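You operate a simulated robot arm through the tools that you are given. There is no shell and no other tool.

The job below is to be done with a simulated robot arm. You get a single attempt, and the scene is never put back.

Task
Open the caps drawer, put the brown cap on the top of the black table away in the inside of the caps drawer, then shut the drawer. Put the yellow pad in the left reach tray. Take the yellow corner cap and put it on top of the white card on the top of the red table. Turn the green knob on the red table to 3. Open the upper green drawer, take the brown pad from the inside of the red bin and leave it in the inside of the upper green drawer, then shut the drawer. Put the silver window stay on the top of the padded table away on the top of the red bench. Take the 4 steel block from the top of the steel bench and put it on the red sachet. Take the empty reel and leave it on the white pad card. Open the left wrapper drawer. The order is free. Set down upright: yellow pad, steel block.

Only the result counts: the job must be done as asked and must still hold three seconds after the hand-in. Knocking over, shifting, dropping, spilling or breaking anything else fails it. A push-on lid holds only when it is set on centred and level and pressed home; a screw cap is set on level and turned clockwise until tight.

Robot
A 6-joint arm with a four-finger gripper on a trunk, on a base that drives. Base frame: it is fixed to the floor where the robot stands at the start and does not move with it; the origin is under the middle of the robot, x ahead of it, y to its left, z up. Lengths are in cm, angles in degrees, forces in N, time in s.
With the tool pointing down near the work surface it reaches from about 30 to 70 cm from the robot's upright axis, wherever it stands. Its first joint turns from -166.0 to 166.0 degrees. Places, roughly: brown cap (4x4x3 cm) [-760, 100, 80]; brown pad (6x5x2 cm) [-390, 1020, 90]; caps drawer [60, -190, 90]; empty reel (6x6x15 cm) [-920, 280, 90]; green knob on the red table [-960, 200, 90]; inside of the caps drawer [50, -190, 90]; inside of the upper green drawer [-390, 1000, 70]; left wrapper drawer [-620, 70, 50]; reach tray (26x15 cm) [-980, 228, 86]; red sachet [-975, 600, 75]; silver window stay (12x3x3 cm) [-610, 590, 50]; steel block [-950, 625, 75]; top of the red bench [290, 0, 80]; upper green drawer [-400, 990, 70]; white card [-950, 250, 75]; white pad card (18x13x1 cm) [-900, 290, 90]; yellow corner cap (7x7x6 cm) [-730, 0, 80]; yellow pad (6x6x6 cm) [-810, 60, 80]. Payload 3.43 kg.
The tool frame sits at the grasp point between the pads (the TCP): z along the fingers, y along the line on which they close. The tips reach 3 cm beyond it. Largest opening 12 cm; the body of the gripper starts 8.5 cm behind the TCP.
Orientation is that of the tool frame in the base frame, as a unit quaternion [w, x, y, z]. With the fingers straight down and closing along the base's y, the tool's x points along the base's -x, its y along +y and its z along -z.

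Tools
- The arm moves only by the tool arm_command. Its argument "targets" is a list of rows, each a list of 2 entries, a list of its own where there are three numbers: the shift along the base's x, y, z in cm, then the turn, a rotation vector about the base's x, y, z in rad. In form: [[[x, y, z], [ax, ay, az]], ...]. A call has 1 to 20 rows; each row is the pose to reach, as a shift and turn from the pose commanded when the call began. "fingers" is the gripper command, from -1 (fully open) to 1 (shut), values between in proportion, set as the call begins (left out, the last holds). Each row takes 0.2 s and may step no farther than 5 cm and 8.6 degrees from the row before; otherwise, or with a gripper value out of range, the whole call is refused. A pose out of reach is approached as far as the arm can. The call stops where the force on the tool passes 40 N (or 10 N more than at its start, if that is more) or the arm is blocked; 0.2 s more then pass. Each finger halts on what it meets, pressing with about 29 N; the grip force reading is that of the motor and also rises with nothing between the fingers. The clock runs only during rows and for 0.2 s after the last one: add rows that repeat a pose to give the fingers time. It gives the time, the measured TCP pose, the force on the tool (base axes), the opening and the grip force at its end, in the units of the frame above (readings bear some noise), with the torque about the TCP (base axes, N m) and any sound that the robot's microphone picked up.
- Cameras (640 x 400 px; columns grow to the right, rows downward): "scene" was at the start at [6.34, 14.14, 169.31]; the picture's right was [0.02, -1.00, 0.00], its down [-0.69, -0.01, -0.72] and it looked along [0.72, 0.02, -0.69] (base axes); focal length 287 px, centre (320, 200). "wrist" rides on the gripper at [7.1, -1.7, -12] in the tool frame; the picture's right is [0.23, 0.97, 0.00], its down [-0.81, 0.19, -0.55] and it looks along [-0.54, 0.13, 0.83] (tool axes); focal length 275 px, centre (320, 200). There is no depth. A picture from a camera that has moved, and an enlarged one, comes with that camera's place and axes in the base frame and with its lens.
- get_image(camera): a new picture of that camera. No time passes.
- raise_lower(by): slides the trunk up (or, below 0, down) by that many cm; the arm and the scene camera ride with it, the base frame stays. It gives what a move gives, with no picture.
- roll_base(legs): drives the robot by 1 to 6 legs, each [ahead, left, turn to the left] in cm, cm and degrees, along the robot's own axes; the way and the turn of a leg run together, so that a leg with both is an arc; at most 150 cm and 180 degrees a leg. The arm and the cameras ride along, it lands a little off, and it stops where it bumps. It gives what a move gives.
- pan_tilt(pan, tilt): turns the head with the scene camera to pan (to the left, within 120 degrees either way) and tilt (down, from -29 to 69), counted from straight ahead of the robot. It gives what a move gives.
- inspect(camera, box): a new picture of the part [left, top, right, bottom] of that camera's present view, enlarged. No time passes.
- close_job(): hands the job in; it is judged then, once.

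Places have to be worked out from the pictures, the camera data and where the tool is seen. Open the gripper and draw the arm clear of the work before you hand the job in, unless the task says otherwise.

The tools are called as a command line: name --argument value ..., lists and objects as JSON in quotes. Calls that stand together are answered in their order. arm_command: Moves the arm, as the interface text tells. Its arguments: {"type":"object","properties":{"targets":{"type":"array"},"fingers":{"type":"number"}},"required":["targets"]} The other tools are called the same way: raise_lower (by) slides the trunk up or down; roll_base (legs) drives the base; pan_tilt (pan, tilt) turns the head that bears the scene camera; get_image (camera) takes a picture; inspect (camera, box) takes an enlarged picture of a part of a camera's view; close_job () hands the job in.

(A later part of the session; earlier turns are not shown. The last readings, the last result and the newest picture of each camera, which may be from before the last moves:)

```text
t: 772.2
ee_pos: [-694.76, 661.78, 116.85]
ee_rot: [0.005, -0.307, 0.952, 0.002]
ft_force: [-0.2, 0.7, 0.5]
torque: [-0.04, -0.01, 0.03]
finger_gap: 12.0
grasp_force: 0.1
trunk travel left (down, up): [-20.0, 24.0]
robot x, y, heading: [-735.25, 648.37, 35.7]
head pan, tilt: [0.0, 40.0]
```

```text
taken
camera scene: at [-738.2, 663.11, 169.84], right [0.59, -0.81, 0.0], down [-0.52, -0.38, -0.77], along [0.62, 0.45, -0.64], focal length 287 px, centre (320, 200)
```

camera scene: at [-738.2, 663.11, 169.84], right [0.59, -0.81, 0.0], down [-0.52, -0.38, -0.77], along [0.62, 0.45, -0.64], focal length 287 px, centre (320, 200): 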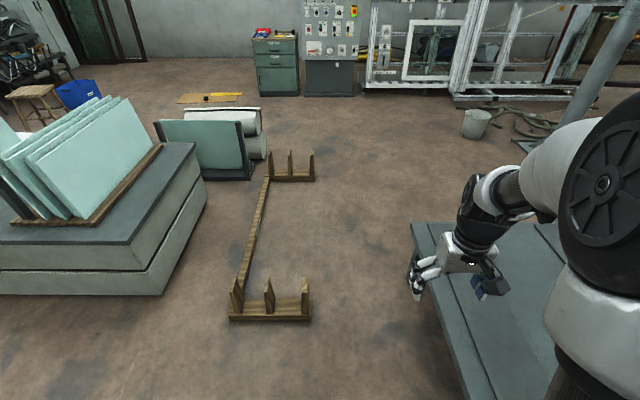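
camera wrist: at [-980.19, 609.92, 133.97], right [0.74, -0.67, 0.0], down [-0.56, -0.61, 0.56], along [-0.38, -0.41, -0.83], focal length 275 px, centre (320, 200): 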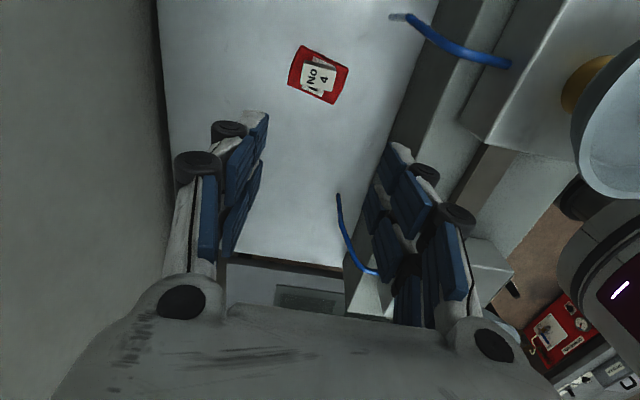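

Measured: trestle ends at s≈-973, padded table edge at s≈-917. I shift right 11 cm to s≈-942, align the heading, and go ahead carefully.

roll_base --legs '[[0, -11, -0.8], [60, 0, 0]]'

get_image --camera "scene"

```text
t: 776.5
ee_pos: [-637.95, 688.17, 116.8]
ee_rot: [0.005, -0.303, 0.953, 0.002]
ft_force: [-0.1, 0.3, 0.6]
torque: [0.01, 0.04, 0.01]
finger_gap: 12.0
grasp_force: 0.0
trunk travel left (down, up): [-20.0, 24.0]
robot x, y, heading: [-678.62, 674.62, 35.5]
head pan, tilt: [0.0, 40.0]
```

```text
taken
camera scene: at [-681.31, 689.93, 169.83], right [0.58, -0.81, 0.0], down [-0.52, -0.37, -0.77], along [0.62, 0.44, -0.64], focal length 287 px, centre (320, 200)
```

scene: 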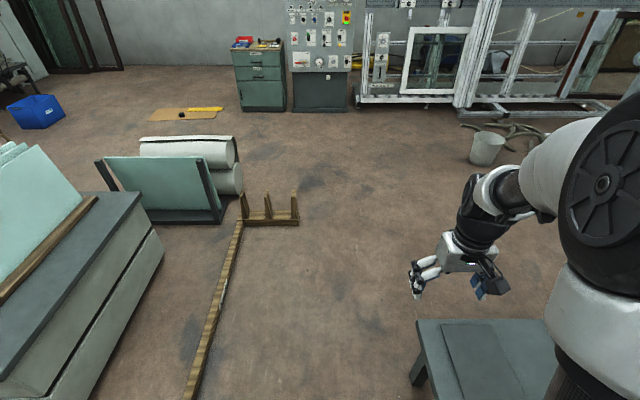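

On track (s=-942). I continue ahead past the trestle.

roll_base --legs '[[75, 0, -0.3], [75, 0, 0]]'

get_image --camera "scene"

```text
t: 784.2
ee_pos: [-514.77, 775.43, 116.77]
ee_rot: [0.005, -0.3, 0.954, 0.001]
ft_force: [0.6, 0.0, -0.6]
torque: [-0.03, 0.01, -0.01]
finger_gap: 11.99
grasp_force: 0.0
trunk travel left (down, up): [-20.0, 24.0]
robot x, y, heading: [-555.49, 762.29, 34.8]
head pan, tilt: [0.0, 40.0]
```

```text
taken
camera scene: at [-558.3, 777.55, 169.83], right [0.57, -0.82, 0.0], down [-0.53, -0.37, -0.77], along [0.63, 0.44, -0.64], focal length 287 px, centre (320, 200)
```

scene: 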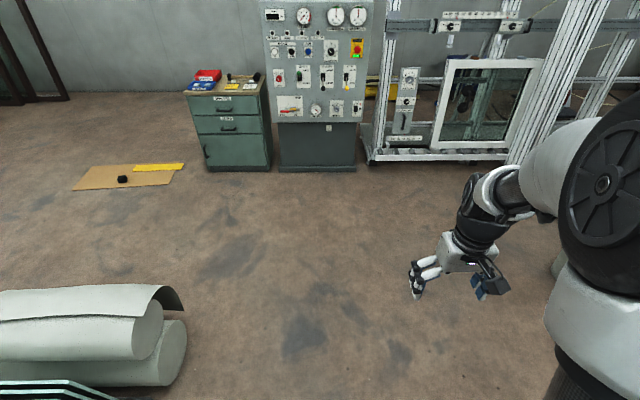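

Past the narrow part. I go ahead 80 cm more, then zoom on the cabinet.

roll_base --legs '[[80, 0, 0.2]]'

pan_tilt --pan 20 --tilt 35

get_image --camera "scene"

inspect --camera "scene" --box '[220, 60, 420, 210]'

```text
t: 788.5
ee_pos: [-451.09, 820.76, 116.86]
ee_rot: [0.005, -0.304, 0.953, 0.001]
ft_force: [0.6, 0.3, -1.4]
torque: [-0.01, 0.02, -0.01]
finger_gap: 12.0
grasp_force: 0.1
trunk travel left (down, up): [-20.0, 24.0]
robot x, y, heading: [-491.62, 807.62, 35.4]
head pan, tilt: [0.0, 40.0]
```

```text
t: 789.3
ee_pos: [-451.22, 820.72, 116.8]
ee_rot: [0.005, -0.303, 0.953, 0.002]
ft_force: [-0.4, 0.2, 0.6]
torque: [-0.01, 0.01, -0.04]
finger_gap: 11.99
grasp_force: 0.0
trunk travel left (down, up): [-20.0, 24.0]
robot x, y, heading: [-491.86, 807.12, 35.2]
head pan, tilt: [20.0, 35.0]
```

```text
taken
camera scene: at [-496.54, 824.79, 170.59], right [0.82, -0.57, 0.0], down [-0.33, -0.47, -0.82], along [0.47, 0.67, -0.57], focal length 287 px, centre (320, 200)
```

scene: 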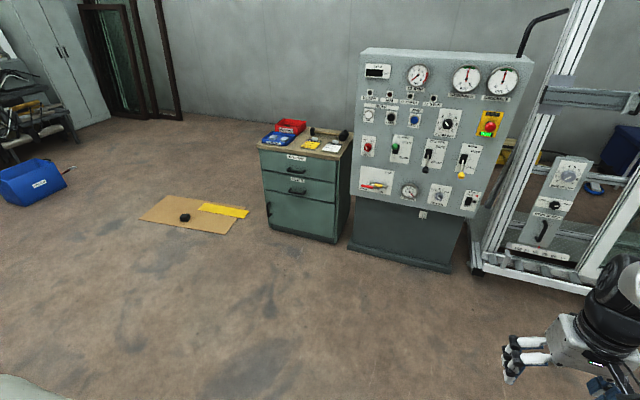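

```text
2.67 times, centred on (320, 135) of scene
camera zoom: at [-496.54, 824.79, 170.59], right [0.82, -0.57, 0.0], down [-0.33, -0.47, -0.82], along [0.47, 0.67, -0.57], focal length 766 px, centre (320, 373)
```

zoom: 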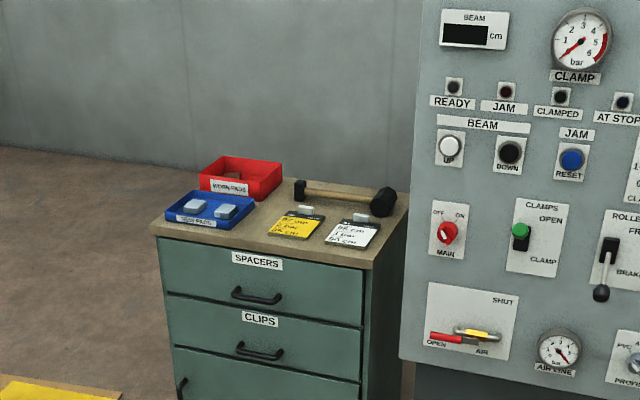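

The upper drawer is SPACERS; the red bin stands behind the blue one on the cabinet's top. I drive ahead 50 cm, then left 99 cm to stand in front of the cabinet.

roll_base --legs '[[52, 0, -0.3], [0, 99, 0]]'

pan_tilt --pan 0 --tilt 35

get_image --camera "scene"

inspect --camera "scene" --box '[220, 110, 420, 260]'

```text
t: 797.1
ee_pos: [-468.56, 932.81, 116.85]
ee_rot: [0.005, -0.307, 0.952, 0.001]
ft_force: [0.4, 0.0, -0.3]
torque: [-0.04, 0.0, 0.03]
finger_gap: 11.99
grasp_force: 0.0
trunk travel left (down, up): [-20.0, 24.0]
robot x, y, heading: [-508.87, 919.37, 35.7]
head pan, tilt: [20.0, 35.0]
```

```text
t: 798.0
ee_pos: [-468.51, 932.87, 116.85]
ee_rot: [0.005, -0.307, 0.952, 0.001]
ft_force: [0.8, 0.1, 0.0]
torque: [0.0, -0.01, 0.0]
finger_gap: 11.99
grasp_force: 0.0
trunk travel left (down, up): [-20.0, 24.0]
robot x, y, heading: [-508.9, 919.29, 35.9]
head pan, tilt: [0.0, 35.0]
```

```text
taken
camera scene: at [-511.7, 934.43, 170.59], right [0.59, -0.81, 0.0], down [-0.46, -0.34, -0.82], along [0.66, 0.48, -0.57], focal length 287 px, centre (320, 200)
```

scene: 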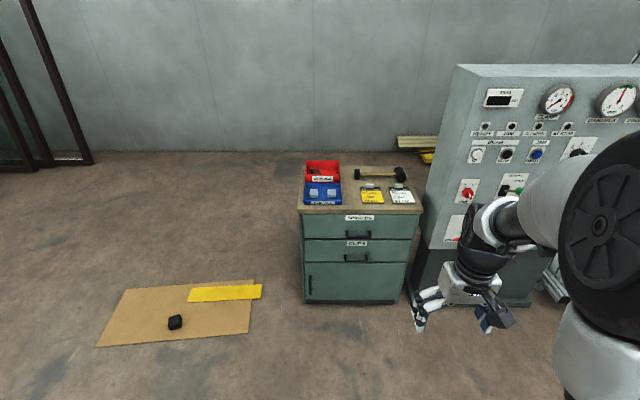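

```text
2.67 times, centred on (320, 185) of scene
camera zoom: at [-511.7, 934.43, 170.59], right [0.59, -0.81, 0.0], down [-0.46, -0.34, -0.82], along [0.66, 0.48, -0.57], focal length 766 px, centre (320, 240)
```

zoom: 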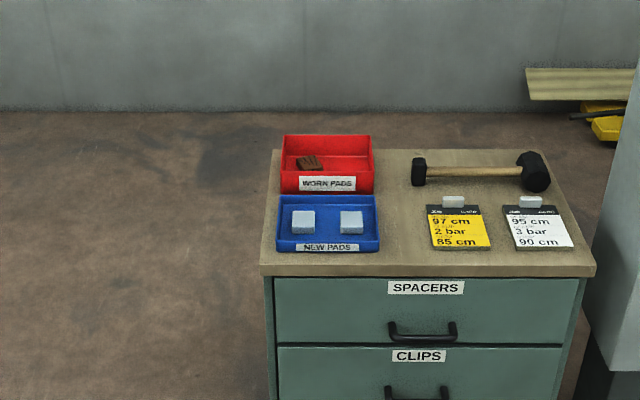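

The handle bar of SPACERS triangulates to (-407.1, 984.3, 67.8). The worn-pads bin is deep on the cabinet top, so I'll reach it from behind later. First I open the drawer: I drive up so that the bar is 65 cm ahead.

roll_base --legs '[[0, -3, -0.8], [55, 0, 0]]'

pan_tilt --pan 0 --tilt 50

get_image --camera "scene"

get_image --camera "wrist"

inspect --camera "scene" --box '[260, 150, 420, 270]'

```text
t: 801.6
ee_pos: [-420.84, 961.91, 116.85]
ee_rot: [0.005, -0.299, 0.954, 0.002]
ft_force: [0.0, -0.1, 0.3]
torque: [0.01, 0.01, 0.05]
finger_gap: 12.02
grasp_force: 0.1
trunk travel left (down, up): [-20.0, 24.0]
robot x, y, heading: [-461.56, 948.82, 35.1]
head pan, tilt: [0.0, 35.0]
```

```text
t: 802.4
ee_pos: [-420.95, 961.97, 116.82]
ee_rot: [0.006, -0.299, 0.954, 0.002]
ft_force: [0.1, -0.2, 0.6]
torque: [0.02, 0.0, 0.0]
finger_gap: 11.97
grasp_force: 0.0
trunk travel left (down, up): [-20.0, 24.0]
robot x, y, heading: [-461.55, 949.08, 35.1]
head pan, tilt: [0.0, 50.0]
```

```text
taken
camera scene: at [-464.98, 963.47, 168.42], right [0.57, -0.82, 0.0], down [-0.63, -0.44, -0.64], along [0.53, 0.37, -0.77], focal length 287 px, centre (320, 200)
```

scene: 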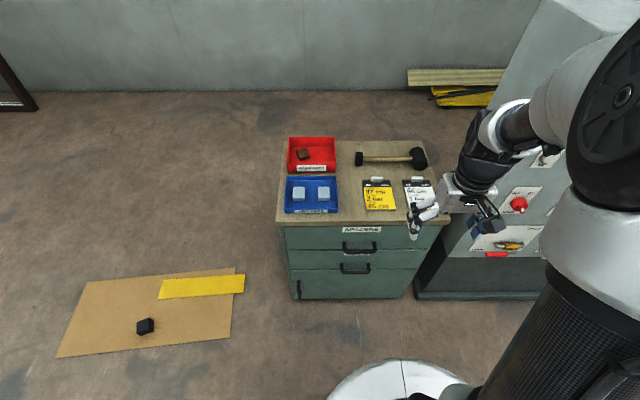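

```text
taken
camera wrist: at [-425.87, 956.47, 128.84], right [-0.75, 0.67, 0.0], down [0.55, 0.62, 0.56], along [0.38, 0.42, -0.83], focal length 275 px, centre (320, 200)
```

wrist: 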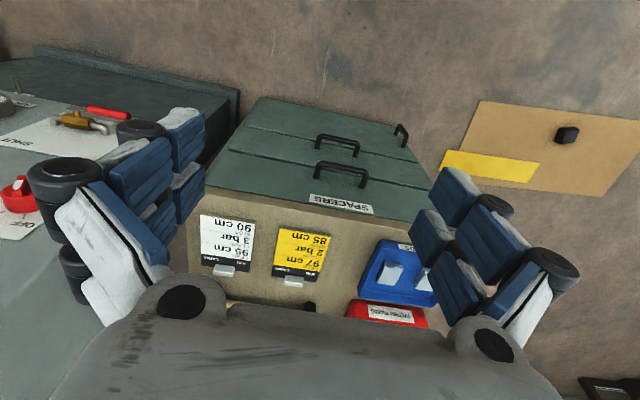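

```text
3.33 times, centred on (340, 210) of scene
camera zoom: at [-464.98, 963.47, 168.42], right [0.57, -0.82, 0.0], down [-0.63, -0.44, -0.64], along [0.53, 0.37, -0.77], focal length 958 px, centre (253, 167)
```

zoom: 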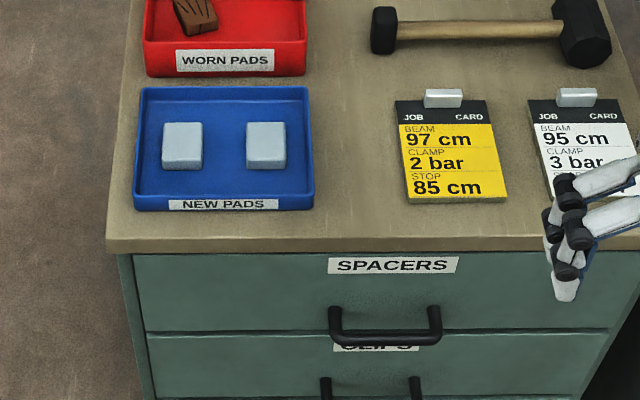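

Bar centre ≈ (-408, 984.3, 68.3), 64 cm ahead. I back 4 cm, yaw the hand +90°, and set the fingers to 3.4 cm.

roll_base --legs '[[-4, 0, 0]]'

arm_command --targets '[[[0, 0, 0], [0, 0, 0.145]], [[0, 0, 0], [0, 0, 0.29]], [[0, 0, 0], [0, 0, 0.435]], [[0, 0, 0], [0, 0, 0.58]], [[0, 0, 0], [0, 0, 0.725]], [[0, 0, 0], [0, 0, 0.87]], [[0, 0, 0], [0, 0, 1.015]], [[0, 0, 0], [0, 0, 1.16]], [[0, 0, 0], [0, 0, 1.305]], [[0, 0, 0], [0, 0, 1.45]], [[0, 0, 0], [0, 0, 1.571]]]' --fingers 0.433

get_image --camera "wrist"

```text
t: 803.2
ee_pos: [-424.26, 959.65, 116.77]
ee_rot: [0.006, -0.301, 0.954, 0.002]
ft_force: [-1.4, -0.5, 0.5]
torque: [0.04, -0.07, -0.03]
finger_gap: 11.98
grasp_force: 0.1
trunk travel left (down, up): [-20.0, 24.0]
robot x, y, heading: [-465.2, 946.73, 35.2]
head pan, tilt: [0.0, 50.0]
```

```text
t: 805.6
ee_pos: [-424.2, 959.67, 117.03]
ee_rot: [-0.003, 0.887, -0.461, -0.005]
ft_force: [0.1, 0.5, 1.0]
torque: [0.0, 0.04, -0.03]
finger_gap: 3.38
grasp_force: 0.0
trunk travel left (down, up): [-20.0, 24.0]
robot x, y, heading: [-465.02, 946.17, 35.1]
head pan, tilt: [0.0, 50.0]
```

```text
taken
camera wrist: at [-418.58, 954.8, 128.93], right [-0.66, -0.75, 0.0], down [-0.62, 0.55, 0.56], along [-0.42, 0.38, -0.83], focal length 275 px, centre (320, 200)
```

wrist: 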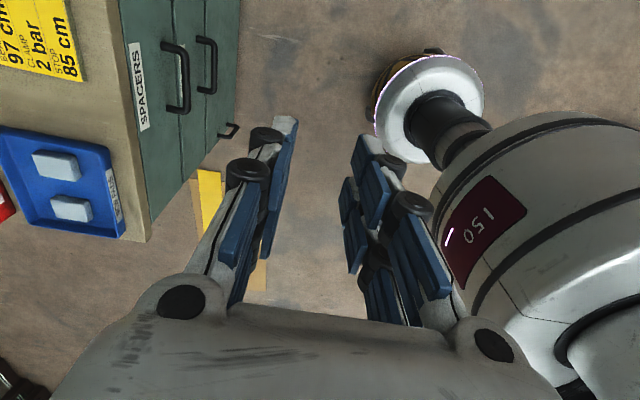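

The robot's base disc is only ~21 cm in radius, good to know. I move the TCP to 56 ahead at z 95 in line with the bar and pitch 30° forward.

arm_command --targets '[[[0.9, 2.5, -3.1], [0, 0, 0]], [[1.7, 5, -6.3], [0, 0, 0]], [[2.6, 7.5, -9.4], [0, 0, 0]], [[3.4, 9.9, -12.6], [0, 0, 0]], [[4.3, 12.4, -15.7], [0, 0, 0]], [[5.1, 14.9, -18.9], [0, 0, 0]], [[6, 17.4, -22], [0, 0, 0]], [[6, 17.4, -22], [0.075, -0.107, 0]], [[6, 17.4, -22], [0.15, -0.214, 0]], [[6, 17.4, -22], [0.226, -0.322, 0]], [[6, 17.4, -22], [0.301, -0.429, 0]], [[6, 17.4, -22], [0.301, -0.429, 0]]]'

get_image --camera "wrist"

get_image --camera "scene"

```text
t: 808.2
ee_pos: [-417.94, 977.22, 94.95]
ee_rot: [-0.234, 0.857, -0.445, 0.114]
ft_force: [0.4, -0.7, -0.5]
torque: [0.03, 0.03, 0.03]
finger_gap: 3.38
grasp_force: 0.2
out of reach, approached as far as the arm can: row 10
trunk travel left (down, up): [-20.0, 24.0]
robot x, y, heading: [-464.98, 946.36, 34.8]
head pan, tilt: [0.0, 50.0]
```

```text
taken
camera wrist: at [-417.52, 968.73, 106.11], right [-0.56, -0.67, -0.49], down [-0.83, 0.4, 0.39], along [-0.06, 0.62, -0.78], focal length 275 px, centre (320, 200)
```

wrist: 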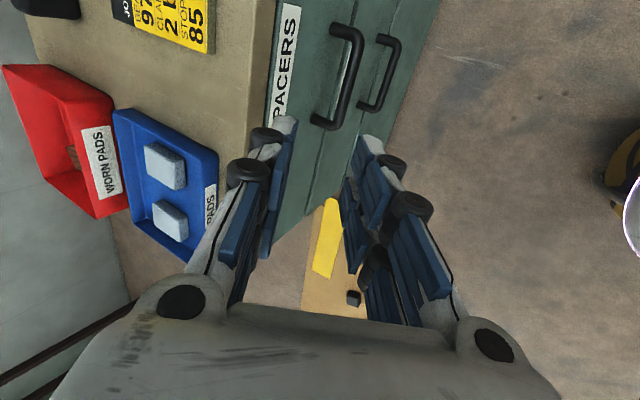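

```text
taken
camera scene: at [-468.18, 961.2, 168.42], right [0.57, -0.82, 0.0], down [-0.63, -0.44, -0.64], along [0.53, 0.37, -0.77], focal length 287 px, centre (320, 200)
```

scene: 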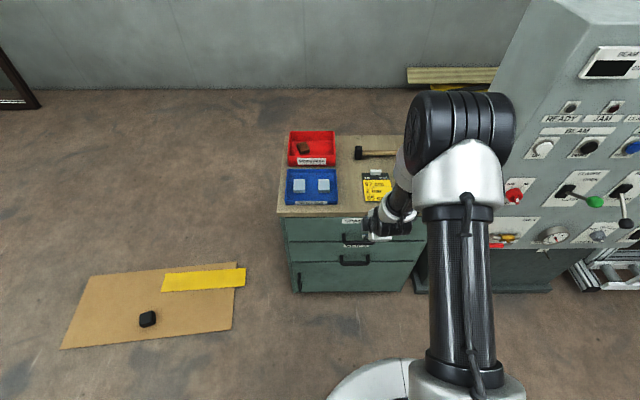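

The bar is seen about 29 cm along the tool axis, offset ~3.2 cm towards me. I correct and advance 14 cm along the axis.

arm_command --targets '[[[-1.1, -0.8, -0.8], [0, 0, 0]], [[-2.3, -1.6, -1.6], [0, 0, 0]], [[-0.8, -0.6, -4.6], [0, 0, 0]], [[0.6, 0.4, -7.6], [0, 0, 0]], [[2, 1.4, -10.7], [0, 0, 0]], [[3.4, 2.4, -13.7], [0, 0, 0]], [[3.4, 2.4, -13.7], [0, 0, 0]]]'

inspect --camera "wrist" --box '[220, 20, 420, 220]'

inspect --camera "scene" --box '[260, 170, 440, 310]'

```text
t: 809.8
ee_pos: [-414.62, 979.59, 81.33]
ee_rot: [-0.234, 0.857, -0.444, 0.114]
ft_force: [-0.5, -0.8, 0.1]
torque: [-0.04, 0.01, -0.03]
finger_gap: 3.42
grasp_force: 0.1
trunk travel left (down, up): [-20.0, 24.0]
robot x, y, heading: [-464.83, 946.6, 35.2]
head pan, tilt: [0.0, 50.0]
```

```text
2.00 times, centred on (320, 120) of wrist
camera zoom: at [-414.15, 971.15, 92.56], right [-0.56, -0.67, -0.49], down [-0.83, 0.4, 0.39], along [-0.07, 0.62, -0.78], focal length 551 px, centre (320, 360)
```

zoom: 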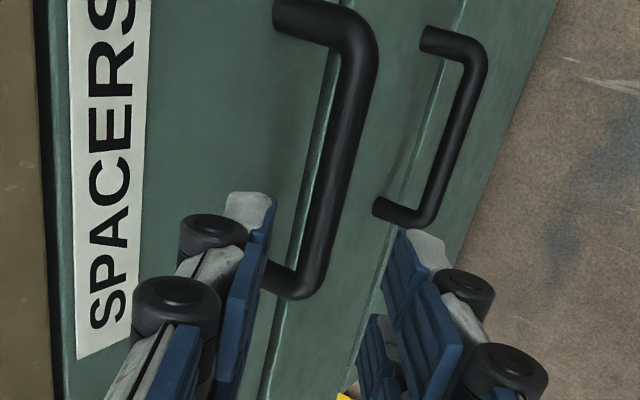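

```text
2.86 times, centred on (350, 240) of scene
camera zoom: at [-468.23, 961.19, 168.42], right [0.57, -0.82, 0.0], down [-0.63, -0.44, -0.64], along [0.53, 0.37, -0.77], focal length 821 px, centre (234, 86)
```

zoom: 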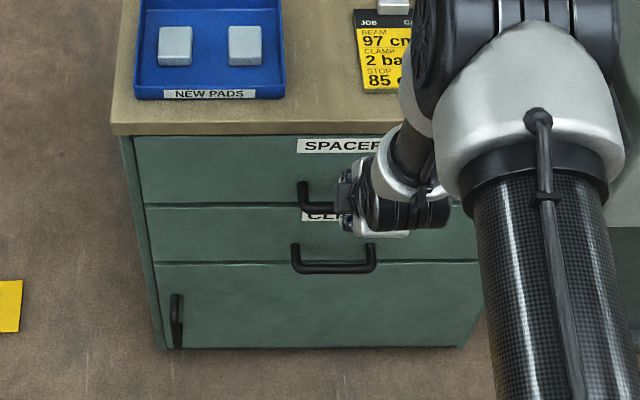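

The bar is ~16 cm ahead, 0.9 cm off. I correct and advance 9 cm.

arm_command --targets '[[[-0.3, -0.2, -0.3], [0, 0, 0]], [[0.2, 0.1, -2.5], [0, 0, 0]], [[1.6, 1.1, -5.4], [0, 0, 0]], [[3, 2.1, -8.3], [0, 0, 0]], [[3, 2.1, -8.3], [0, 0, 0]]]'

inspect --camera "wrist" --box '[220, 60, 420, 260]'

```text
t: 811.0
ee_pos: [-411.77, 981.63, 73.1]
ee_rot: [-0.233, 0.857, -0.445, 0.114]
ft_force: [0.8, 0.1, -0.6]
torque: [-0.01, -0.02, -0.01]
finger_gap: 3.4
grasp_force: 0.0
trunk travel left (down, up): [-20.0, 24.0]
robot x, y, heading: [-465.01, 946.42, 35.1]
head pan, tilt: [0.0, 50.0]
```

```text
2.00 times, centred on (320, 160) of wrist
camera zoom: at [-411.31, 973.17, 84.22], right [-0.56, -0.67, -0.49], down [-0.83, 0.4, 0.39], along [-0.06, 0.62, -0.78], focal length 551 px, centre (320, 280)
```

zoom: 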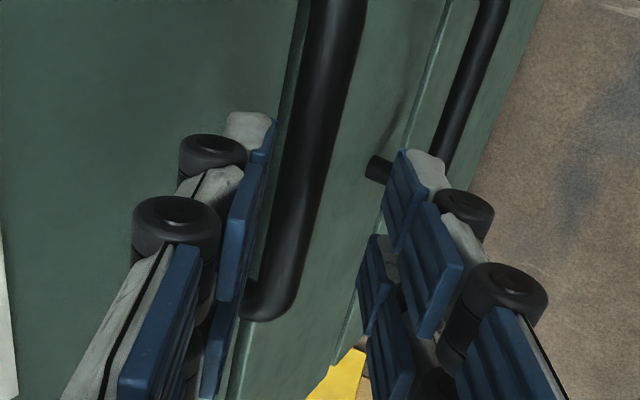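

Nearly centred (0.4 cm forward). I advance the last 5.8 cm and close.

arm_command --targets '[[[0.3, 0.2, 0.2], [0, 0, 0]], [[1.1, 0.8, -1.5], [0, 0, 0]], [[1.9, 1.3, -3.2], [0, 0, 0]], [[2.7, 1.9, -4.8], [0, 0, 0]], [[2.7, 1.9, -4.8], [0, 0, 0]]]'

inspect --camera "wrist" --box '[220, 60, 420, 260]'

arm_command --targets '[[[0, 0, 0], [0, 0, 0]], [[0, 0, 0], [0, 0, 0]], [[0, 0, 0], [0, 0, 0]], [[0, 0, 0], [0, 0, 0]]]' --fingers 1

inspect --camera "wrist" --box '[220, 60, 420, 260]'

```text
t: 812.2
ee_pos: [-409.01, 983.52, 67.86]
ee_rot: [-0.233, 0.857, -0.445, 0.115]
ft_force: [-0.7, -1.2, 0.5]
torque: [0.03, 0.01, 0.02]
finger_gap: 3.37
grasp_force: 0.0
trunk travel left (down, up): [-20.0, 24.0]
robot x, y, heading: [-465.09, 946.65, 35.0]
head pan, tilt: [0.0, 50.0]
```

```text
2.00 times, centred on (320, 160) of wrist
camera zoom: at [-408.53, 975.14, 79.16], right [-0.56, -0.67, -0.49], down [-0.83, 0.4, 0.39], along [-0.06, 0.62, -0.78], focal length 551 px, centre (320, 280)
```

zoom: 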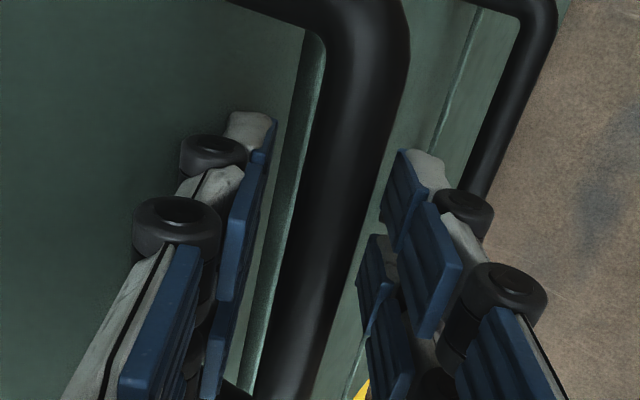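

```text
t: 813.2
ee_pos: [-408.96, 983.69, 68.07]
ee_rot: [-0.235, 0.857, -0.444, 0.116]
ft_force: [3.5, 1.2, 3.2]
torque: [-0.41, -0.29, 0.61]
finger_gap: 1.44
grasp_force: 44.5
trunk travel left (down, up): [-20.0, 24.0]
robot x, y, heading: [-465.18, 946.57, 35.1]
head pan, tilt: [0.0, 50.0]
```

```text
2.00 times, centred on (320, 160) of wrist
camera zoom: at [-408.48, 975.19, 79.23], right [-0.56, -0.67, -0.49], down [-0.83, 0.4, 0.39], along [-0.06, 0.62, -0.78], focal length 551 px, centre (320, 280)
```

zoom: 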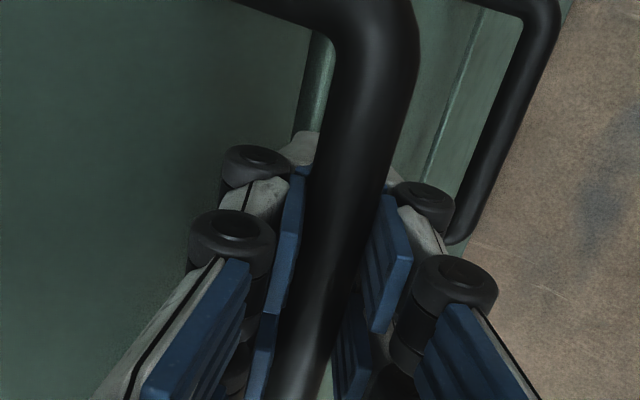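

Gripped on the bar (gap 1.44, as with the other drawer). I pull by driving back 12 cm.

roll_base --legs '[[-12, 0, 0]]'

inspect --camera "scene" --box '[240, 130, 420, 270]'

```text
t: 814.5
ee_pos: [-418.74, 976.67, 68.07]
ee_rot: [-0.232, 0.857, -0.445, 0.115]
ft_force: [16.3, -22.8, 5.6]
torque: [-0.55, -0.48, 0.56]
finger_gap: 1.44
grasp_force: 44.0
trunk travel left (down, up): [-20.0, 24.0]
robot x, y, heading: [-474.42, 939.66, 35.3]
head pan, tilt: [0.0, 50.0]
```

```text
2.86 times, centred on (330, 200) of scene
camera zoom: at [-477.95, 954.02, 168.44], right [0.58, -0.82, 0.0], down [-0.63, -0.44, -0.64], along [0.52, 0.37, -0.77], focal length 821 px, centre (291, 200)
```

zoom: 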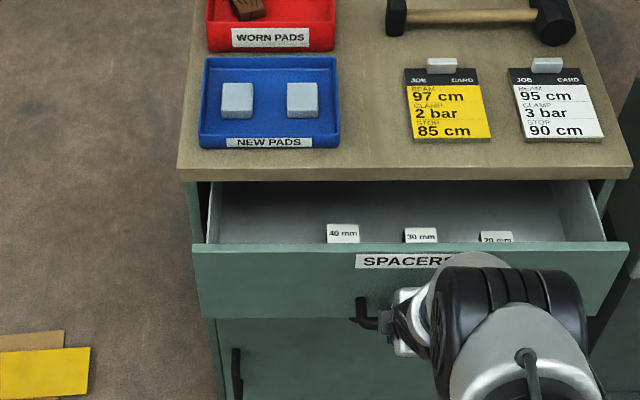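

The drawer slides open and holds labelled spacers. I pull 8 cm more with a slight correction to the right.

roll_base --legs '[[-8, -0.6, 0]]'

inspect --camera "scene" --box '[240, 110, 420, 250]'

```text
t: 815.5
ee_pos: [-425.12, 972.17, 67.95]
ee_rot: [-0.234, 0.858, -0.442, 0.115]
ft_force: [-17.4, 24.9, 1.5]
torque: [-0.02, -0.03, 0.21]
finger_gap: 1.44
grasp_force: 44.1
trunk travel left (down, up): [-20.0, 24.0]
robot x, y, heading: [-480.48, 934.69, 35.2]
head pan, tilt: [0.0, 50.0]
```

```text
2.86 times, centred on (330, 180) of scene
camera zoom: at [-484.26, 949.55, 168.39], right [0.58, -0.82, 0.0], down [-0.62, -0.44, -0.64], along [0.53, 0.37, -0.77], focal length 821 px, centre (291, 257)
```

zoom: 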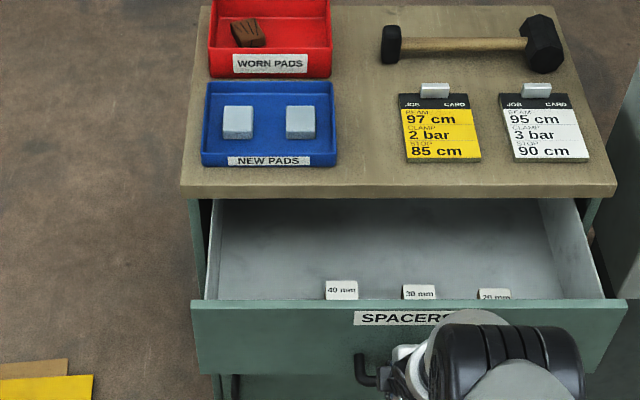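

Open 20 cm, with plenty of free floor. I release and withdraw along the tool axis, then level the hand at the same lateral place.

arm_command --targets '[[[0, 0, 0], [0, 0, 0]], [[0, 0, 0], [0, 0, 0]], [[0, 0, 0], [0, 0, 0]]]' --fingers 0.433

arm_command --targets '[[[-0.6, -0.4, 1.3], [0, 0, 0]], [[-1.2, -0.9, 2.6], [0, 0, 0]], [[-2.7, -1.9, 5.7], [0, 0, 0]], [[-4.1, -2.9, 8.7], [0, 0, 0]], [[-5.5, -3.9, 11.7], [0, 0, 0]], [[-6.9, -4.8, 14.7], [0, 0, 0]], [[-8.3, -5.8, 17.7], [0, 0, 0]], [[-9.7, -6.8, 20.7], [0, 0, 0]], [[-9.7, -6.8, 24], [0, 0, 0]], [[-9.7, -6.8, 27], [0, 0, 0]]]'

get_image --camera "scene"

```text
t: 816.3
ee_pos: [-424.94, 972.1, 68.0]
ee_rot: [-0.233, 0.858, -0.443, 0.114]
ft_force: [-2.1, -0.4, -0.6]
torque: [-0.04, 0.09, -0.03]
finger_gap: 3.32
grasp_force: 0.0
trunk travel left (down, up): [-20.0, 24.0]
robot x, y, heading: [-480.66, 934.74, 35.1]
head pan, tilt: [0.0, 50.0]
```

```text
t: 818.5
ee_pos: [-434.49, 965.39, 94.96]
ee_rot: [-0.233, 0.858, -0.443, 0.115]
ft_force: [-0.9, -0.1, 1.5]
torque: [0.03, -0.03, 0.0]
finger_gap: 3.39
grasp_force: 0.0
trunk travel left (down, up): [-20.0, 24.0]
robot x, y, heading: [-480.75, 934.57, 35.4]
head pan, tilt: [0.0, 50.0]
```

```text
taken
camera scene: at [-484.07, 949.34, 168.42], right [0.58, -0.82, 0.0], down [-0.62, -0.44, -0.64], along [0.52, 0.37, -0.77], focal length 287 px, centre (320, 200)
```

scene: 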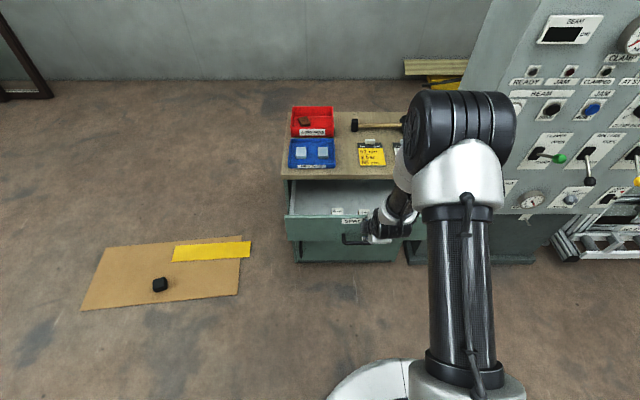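

The drawer stays open. I level the hand and yaw it back.

arm_command --targets '[[[0, 0, 1], [-0.075, 0.107, 0]], [[0, 0, 2], [-0.15, 0.214, 0]], [[0, 0, 3], [-0.226, 0.322, 0]], [[0, 0, 4], [-0.301, 0.429, 0]], [[0, 0, 6], [-0.301, 0.429, 0]], [[0, 0, 9], [-0.301, 0.429, 0]]]'

arm_command --targets '[[[-1, -0.7, 1], [0, 0, -0.145]], [[-2, -1.4, 2], [0, 0, -0.29]], [[-3, -2.1, 3], [0, 0, -0.435]], [[-4, -2.8, 4], [0, 0, -0.58]], [[-5, -3.5, 5], [0, 0, -0.725]], [[-6, -4.2, 6], [0, 0, -0.87]], [[-7, -4.9, 7], [0, 0, -1.015]], [[-8, -5.6, 8], [0, 0, -1.16]], [[-9, -6.3, 9], [0, 0, -1.305]], [[-10, -7, 10], [0, 0, -1.45]], [[-11, -7.7, 11], [0, 0, -1.571]]]' --fingers -1

get_image --camera "wrist"

```text
t: 819.9
ee_pos: [-434.65, 965.38, 104.03]
ee_rot: [-0.004, 0.888, -0.46, -0.005]
ft_force: [-0.3, -0.2, 0.3]
torque: [0.01, -0.01, -0.01]
finger_gap: 3.41
grasp_force: 0.0
trunk travel left (down, up): [-20.0, 24.0]
robot x, y, heading: [-480.59, 934.72, 35.5]
head pan, tilt: [0.0, 50.0]
```

```text
t: 822.3
ee_pos: [-445.63, 957.46, 114.91]
ee_rot: [0.007, -0.302, 0.953, 0.001]
ft_force: [0.1, 0.4, 0.6]
torque: [0.02, 0.01, 0.0]
finger_gap: 12.02
grasp_force: 0.1
trunk travel left (down, up): [-20.0, 24.0]
robot x, y, heading: [-480.74, 934.45, 35.4]
head pan, tilt: [0.0, 50.0]
```

```text
taken
camera wrist: at [-450.65, 952.06, 126.89], right [-0.75, 0.66, -0.01], down [0.55, 0.62, 0.56], along [0.38, 0.42, -0.83], focal length 275 px, centre (320, 200)
```

wrist: 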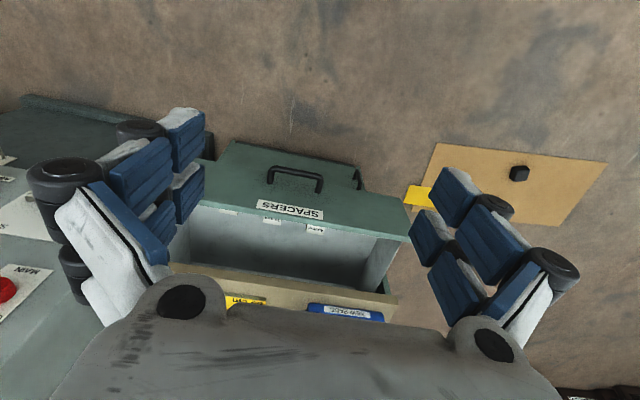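

To reach the worn-pads bin I go round behind the cabinet, passing well left of the cardboard (s -1105…-1203). First left along the front.

roll_base --legs '[[0, 100, -0.3], [0, 98, 0]]'

pan_tilt --pan -10 --tilt 35

get_image --camera "scene"

```text
t: 832.3
ee_pos: [-561.98, 1120.63, 114.9]
ee_rot: [0.007, -0.314, 0.95, 0.001]
ft_force: [0.1, -0.4, -0.8]
torque: [-0.03, 0.01, 0.0]
finger_gap: 11.98
grasp_force: 0.0
trunk travel left (down, up): [-20.0, 24.0]
robot x, y, heading: [-596.34, 1097.05, 36.6]
head pan, tilt: [0.0, 50.0]
```

```text
t: 833.0
ee_pos: [-561.81, 1120.58, 114.91]
ee_rot: [0.008, -0.312, 0.95, 0.001]
ft_force: [0.3, -0.4, -0.7]
torque: [-0.02, 0.02, -0.01]
finger_gap: 12.0
grasp_force: 0.0
trunk travel left (down, up): [-20.0, 24.0]
robot x, y, heading: [-596.35, 1096.71, 36.7]
head pan, tilt: [-10.0, 35.0]
```

```text
taken
camera scene: at [-598.32, 1110.85, 170.58], right [0.45, -0.89, 0.0], down [-0.51, -0.26, -0.82], along [0.73, 0.37, -0.57], focal length 287 px, centre (320, 200)
```

scene: 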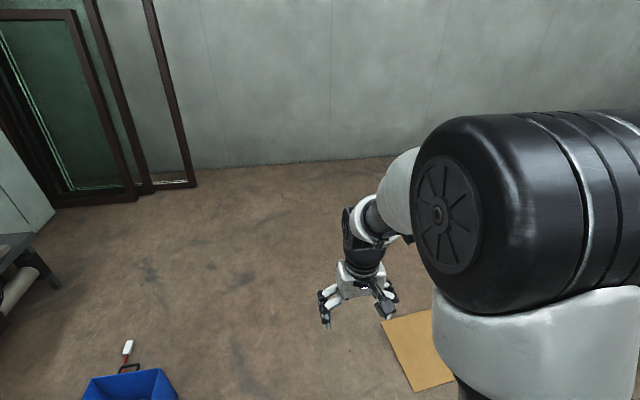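

Clear of the cardboard (its left edge s≈-1197). I correct the heading and go ahead 190 cm, then right behind the cabinet.

roll_base --legs '[[0, 0, -1.7], [100, 0, 0], [95, 0, 0]]'

roll_base --legs '[[0, -60, 0]]'

roll_base --legs '[[0, 0, 180]]'

pan_tilt --pan 40 --tilt 35

get_image --camera "scene"

```text
t: 843.2
ee_pos: [-400.18, 1231.27, 114.88]
ee_rot: [0.007, -0.302, 0.953, 0.001]
ft_force: [0.1, 0.5, -0.7]
torque: [0.04, 0.01, -0.02]
finger_gap: 12.0
grasp_force: 0.1
trunk travel left (down, up): [-20.0, 24.0]
robot x, y, heading: [-435.58, 1208.71, 35.3]
head pan, tilt: [-10.0, 35.0]
```

```text
t: 846.6
ee_pos: [-364.93, 1180.98, 114.85]
ee_rot: [0.007, -0.3, 0.954, 0.001]
ft_force: [-0.1, 0.6, 0.9]
torque: [-0.01, -0.01, 0.0]
finger_gap: 11.99
grasp_force: 0.1
trunk travel left (down, up): [-20.0, 24.0]
robot x, y, heading: [-399.9, 1158.24, 35.2]
head pan, tilt: [-10.0, 35.0]
```

```text
t: 854.4
ee_pos: [-434.85, 1134.95, 114.77]
ee_rot: [0.001, 0.951, 0.309, -0.007]
ft_force: [0.3, 0.3, 0.6]
torque: [0.02, 0.0, 0.05]
finger_gap: 12.02
grasp_force: 0.0
trunk travel left (down, up): [-20.0, 24.0]
robot x, y, heading: [-400.28, 1158.67, -144.1]
head pan, tilt: [-10.0, 35.0]
```

```text
t: 855.6
ee_pos: [-434.92, 1134.85, 114.99]
ee_rot: [0.002, 0.951, 0.31, -0.006]
ft_force: [0.0, -0.3, 0.1]
torque: [-0.02, 0.0, -0.01]
finger_gap: 12.0
grasp_force: 0.3
trunk travel left (down, up): [-20.0, 24.0]
robot x, y, heading: [-400.31, 1157.91, -144.2]
head pan, tilt: [40.0, 35.0]
```

```text
taken
camera scene: at [-392.32, 1139.56, 170.59], right [-0.97, 0.24, 0.0], down [0.14, 0.56, -0.82], along [-0.2, -0.8, -0.57], focal length 287 px, centre (320, 200)
```

scene: 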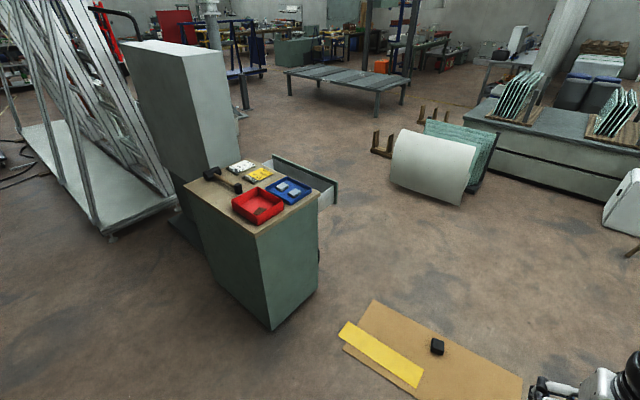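

From behind, the red bin is right at the cabinet's back edge. I move left (towards +s) 112 cm to stand behind it.

roll_base --legs '[[0, 112, -0.9]]'

pan_tilt --pan 0 --tilt 45

get_image --camera "scene"

get_image --camera "wrist"

```text
t: 861.2
ee_pos: [-371.1, 1046.57, 114.76]
ee_rot: [0.001, 0.952, 0.305, -0.007]
ft_force: [0.0, -0.2, 0.2]
torque: [0.0, 0.03, -0.02]
finger_gap: 12.0
grasp_force: 0.0
trunk travel left (down, up): [-20.0, 24.0]
robot x, y, heading: [-336.1, 1069.59, -144.5]
head pan, tilt: [40.0, 35.0]
```

```text
t: 862.3
ee_pos: [-371.16, 1046.61, 114.94]
ee_rot: [0.001, 0.952, 0.305, -0.007]
ft_force: [0.3, 0.7, 0.1]
torque: [0.01, 0.0, 0.0]
finger_gap: 11.99
grasp_force: 0.0
trunk travel left (down, up): [-20.0, 24.0]
robot x, y, heading: [-335.81, 1069.64, -144.7]
head pan, tilt: [0.0, 45.0]
```

```text
taken
camera scene: at [-332.94, 1054.68, 169.11], right [-0.58, 0.81, 0.0], down [0.57, 0.41, -0.71], along [-0.58, -0.41, -0.71], focal length 287 px, centre (320, 200)
```

scene: 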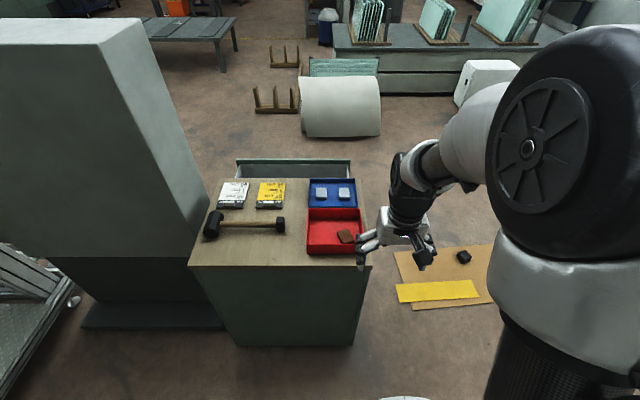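

```text
taken
camera wrist: at [-366.16, 1052.32, 126.86], right [0.75, -0.66, 0.0], down [-0.54, -0.62, 0.56], along [-0.37, -0.42, -0.83], focal length 275 px, centre (320, 200)
```

wrist: 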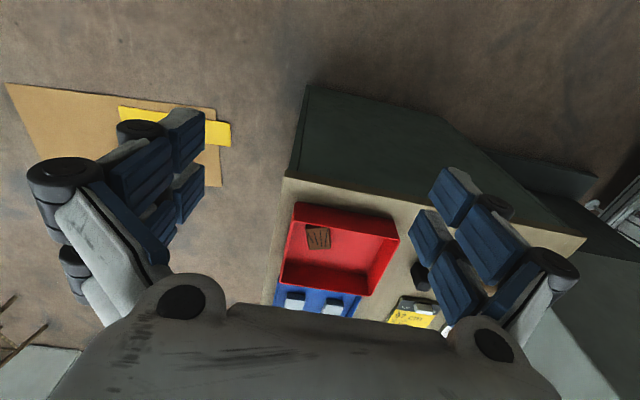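

The pad is at about (-391, 1024, 85), 71 cm ahead. I drive 15 cm closer and move the hand above it.

roll_base --legs '[[15, 0, 0]]'

arm_command --targets '[[[-1.5, -1.8, -1.5], [0, 0, 0]], [[-3, -3.6, -3], [0, 0, 0]], [[-4.4, -5.3, -5], [0, 0, 0]], [[-5.8, -7, -7], [0, 0, 0]], [[-7, -8.6, -9], [0, 0, 0]], [[-8, -10, -10], [0, 0, 0]], [[-8, -10, -10], [0, 0, 0]]]' --fingers -0.25

get_image --camera "wrist"

get_image --camera "scene"

```text
t: 863.6
ee_pos: [-383.26, 1037.74, 114.86]
ee_rot: [0.002, 0.952, 0.306, -0.007]
ft_force: [0.0, -1.0, 0.0]
torque: [0.07, -0.03, 0.04]
finger_gap: 12.01
grasp_force: 0.1
trunk travel left (down, up): [-20.0, 24.0]
robot x, y, heading: [-348.5, 1060.96, -144.7]
head pan, tilt: [0.0, 45.0]
```

```text
t: 865.2
ee_pos: [-391.12, 1027.9, 104.78]
ee_rot: [0.002, 0.952, 0.306, -0.007]
ft_force: [0.2, -0.5, 0.4]
torque: [0.02, -0.03, -0.01]
finger_gap: 7.51
grasp_force: 0.1
trunk travel left (down, up): [-20.0, 24.0]
robot x, y, heading: [-348.35, 1060.74, -144.2]
head pan, tilt: [0.0, 45.0]
```

```text
taken
camera wrist: at [-386.04, 1033.43, 116.88], right [0.75, -0.66, 0.0], down [-0.54, -0.62, 0.56], along [-0.37, -0.42, -0.83], focal length 275 px, centre (320, 200)
```

wrist: 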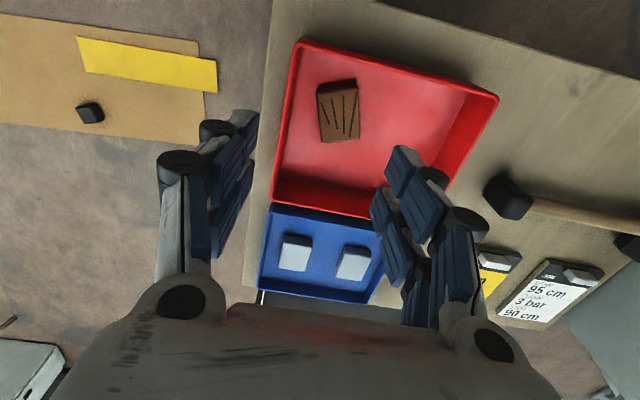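

```text
taken
camera scene: at [-345.0, 1046.04, 169.11], right [-0.58, 0.81, 0.0], down [0.57, 0.41, -0.71], along [-0.57, -0.41, -0.71], focal length 287 px, centre (320, 200)
```

scene: 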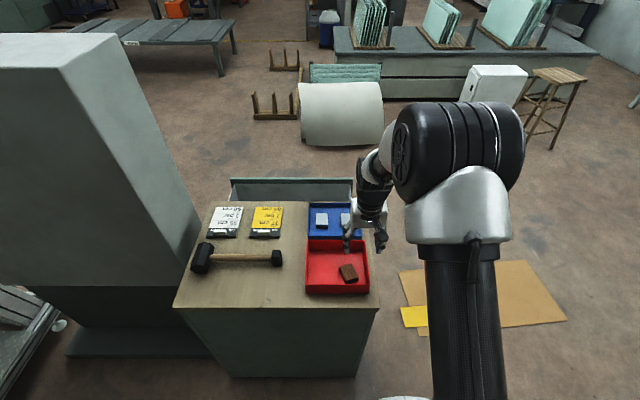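

The pad is rotated ~18° relative to the hand and near the bin's left wall. I yaw +18°, shift over it, narrow the fingers to 6.2 cm, and descend to z≈95 for a closer look.

arm_command --targets '[[[0, -1, 0], [0, 0, 0.1]], [[0.1, -2, -2], [0, 0, 0.2]], [[0.2, -3.1, -5], [0, 0, 0.31]], [[0.2, -3.1, -8], [0, 0, 0.31]], [[0.2, -3.1, -10], [0, 0, 0.31]], [[0.2, -3.1, -10], [0, 0, 0.31]]]' --fingers -0.033

get_image --camera "wrist"

inspect --camera "scene" --box '[270, 190, 430, 310]'

```text
t: 866.6
ee_pos: [-390.99, 1024.77, 94.91]
ee_rot: [0.002, 0.894, 0.449, -0.007]
ft_force: [-0.2, 0.7, -0.5]
torque: [0.02, 0.0, -0.01]
finger_gap: 6.18
grasp_force: 0.0
trunk travel left (down, up): [-20.0, 24.0]
robot x, y, heading: [-348.28, 1060.99, -144.2]
head pan, tilt: [0.0, 45.0]
```

```text
taken
camera wrist: at [-387.93, 1031.6, 106.84], right [0.92, -0.4, -0.01], down [-0.32, -0.76, 0.56], along [-0.23, -0.52, -0.83], focal length 275 px, centre (320, 200)
```

wrist: 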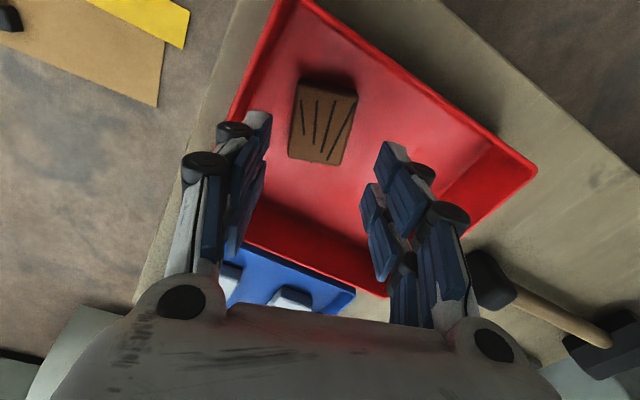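

```text
3.33 times, centred on (350, 250) of scene
camera zoom: at [-345.01, 1046.02, 169.11], right [-0.58, 0.81, 0.0], down [0.57, 0.41, -0.71], along [-0.57, -0.41, -0.71], focal length 958 px, centre (220, 33)
```

zoom: 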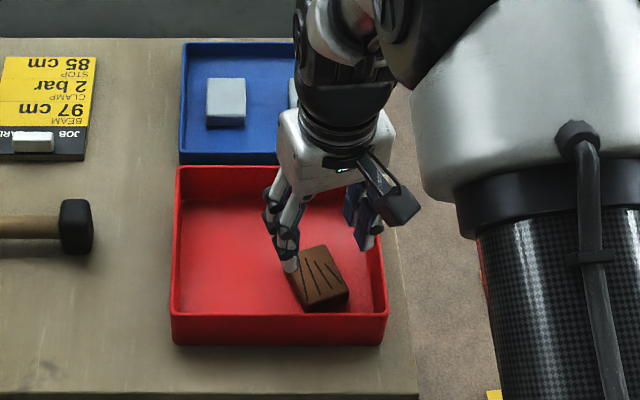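

Well aligned and centred. I descend to TCP z≈85.4 and close on the pad.

arm_command --targets '[[[0, 0, -3], [0, 0, 0]], [[0, 0, -6], [0, 0, 0]], [[0, 0, -8.5], [0, 0, 0]], [[0, 0, -9.5], [0, 0, 0]]]'

get_image --camera "wrist"

arm_command --targets '[[[0, 0, 0], [0, 0, 0]], [[0, 0, 0], [0, 0, 0]], [[0, 0, 0], [0, 0, 0]], [[0, 0, 0], [0, 0, 0]]]' --fingers 1

get_image --camera "wrist"

```text
t: 867.5
ee_pos: [-390.95, 1024.78, 87.41]
ee_rot: [0.001, 0.894, 0.449, -0.006]
ft_force: [10.7, 3.6, 26.2]
torque: [0.4, -0.87, 0.06]
finger_gap: 5.89
grasp_force: 11.9
trunk travel left (down, up): [-20.0, 24.0]
robot x, y, heading: [-348.19, 1061.18, -144.2]
head pan, tilt: [0.0, 45.0]
stopped in row 4: the force on the tool passed its limit at 53 N (the readings are from after the stop); the commanded pose is now the measured one
```

```text
taken
camera wrist: at [-387.93, 1031.66, 99.38], right [0.92, -0.39, 0.0], down [-0.32, -0.76, 0.56], along [-0.23, -0.52, -0.83], focal length 275 px, centre (320, 200)
```

wrist: 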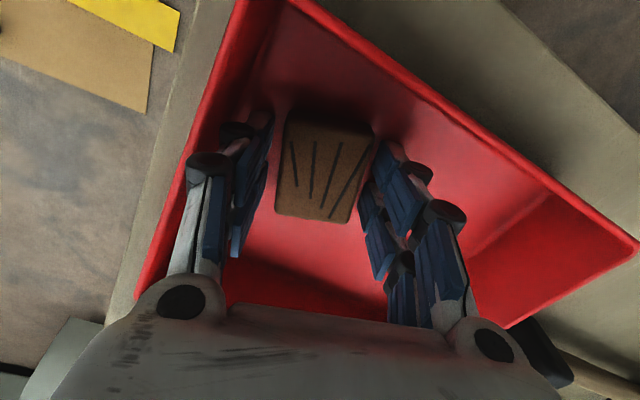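

```text
t: 868.1
ee_pos: [-390.8, 1024.47, 87.4]
ee_rot: [0.004, 0.893, 0.45, -0.007]
ft_force: [11.1, 0.7, 20.9]
torque: [0.11, -0.44, 0.0]
finger_gap: 4.54
grasp_force: 33.1
trunk travel left (down, up): [-20.0, 24.0]
robot x, y, heading: [-348.24, 1061.02, -144.4]
head pan, tilt: [0.0, 45.0]
stopped in row 3: the force on the tool passed its limit at 55 N (the readings are from after the stop); the commanded pose is now the measured one
```

```text
taken
camera wrist: at [-387.76, 1031.43, 99.49], right [0.92, -0.39, 0.0], down [-0.32, -0.76, 0.57], along [-0.23, -0.52, -0.82], focal length 275 px, centre (320, 200)
```

wrist: 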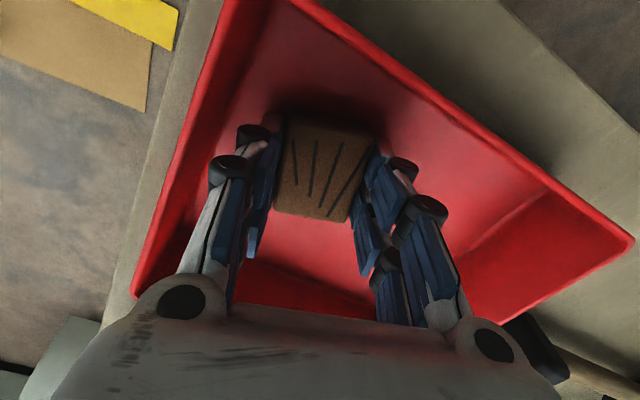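

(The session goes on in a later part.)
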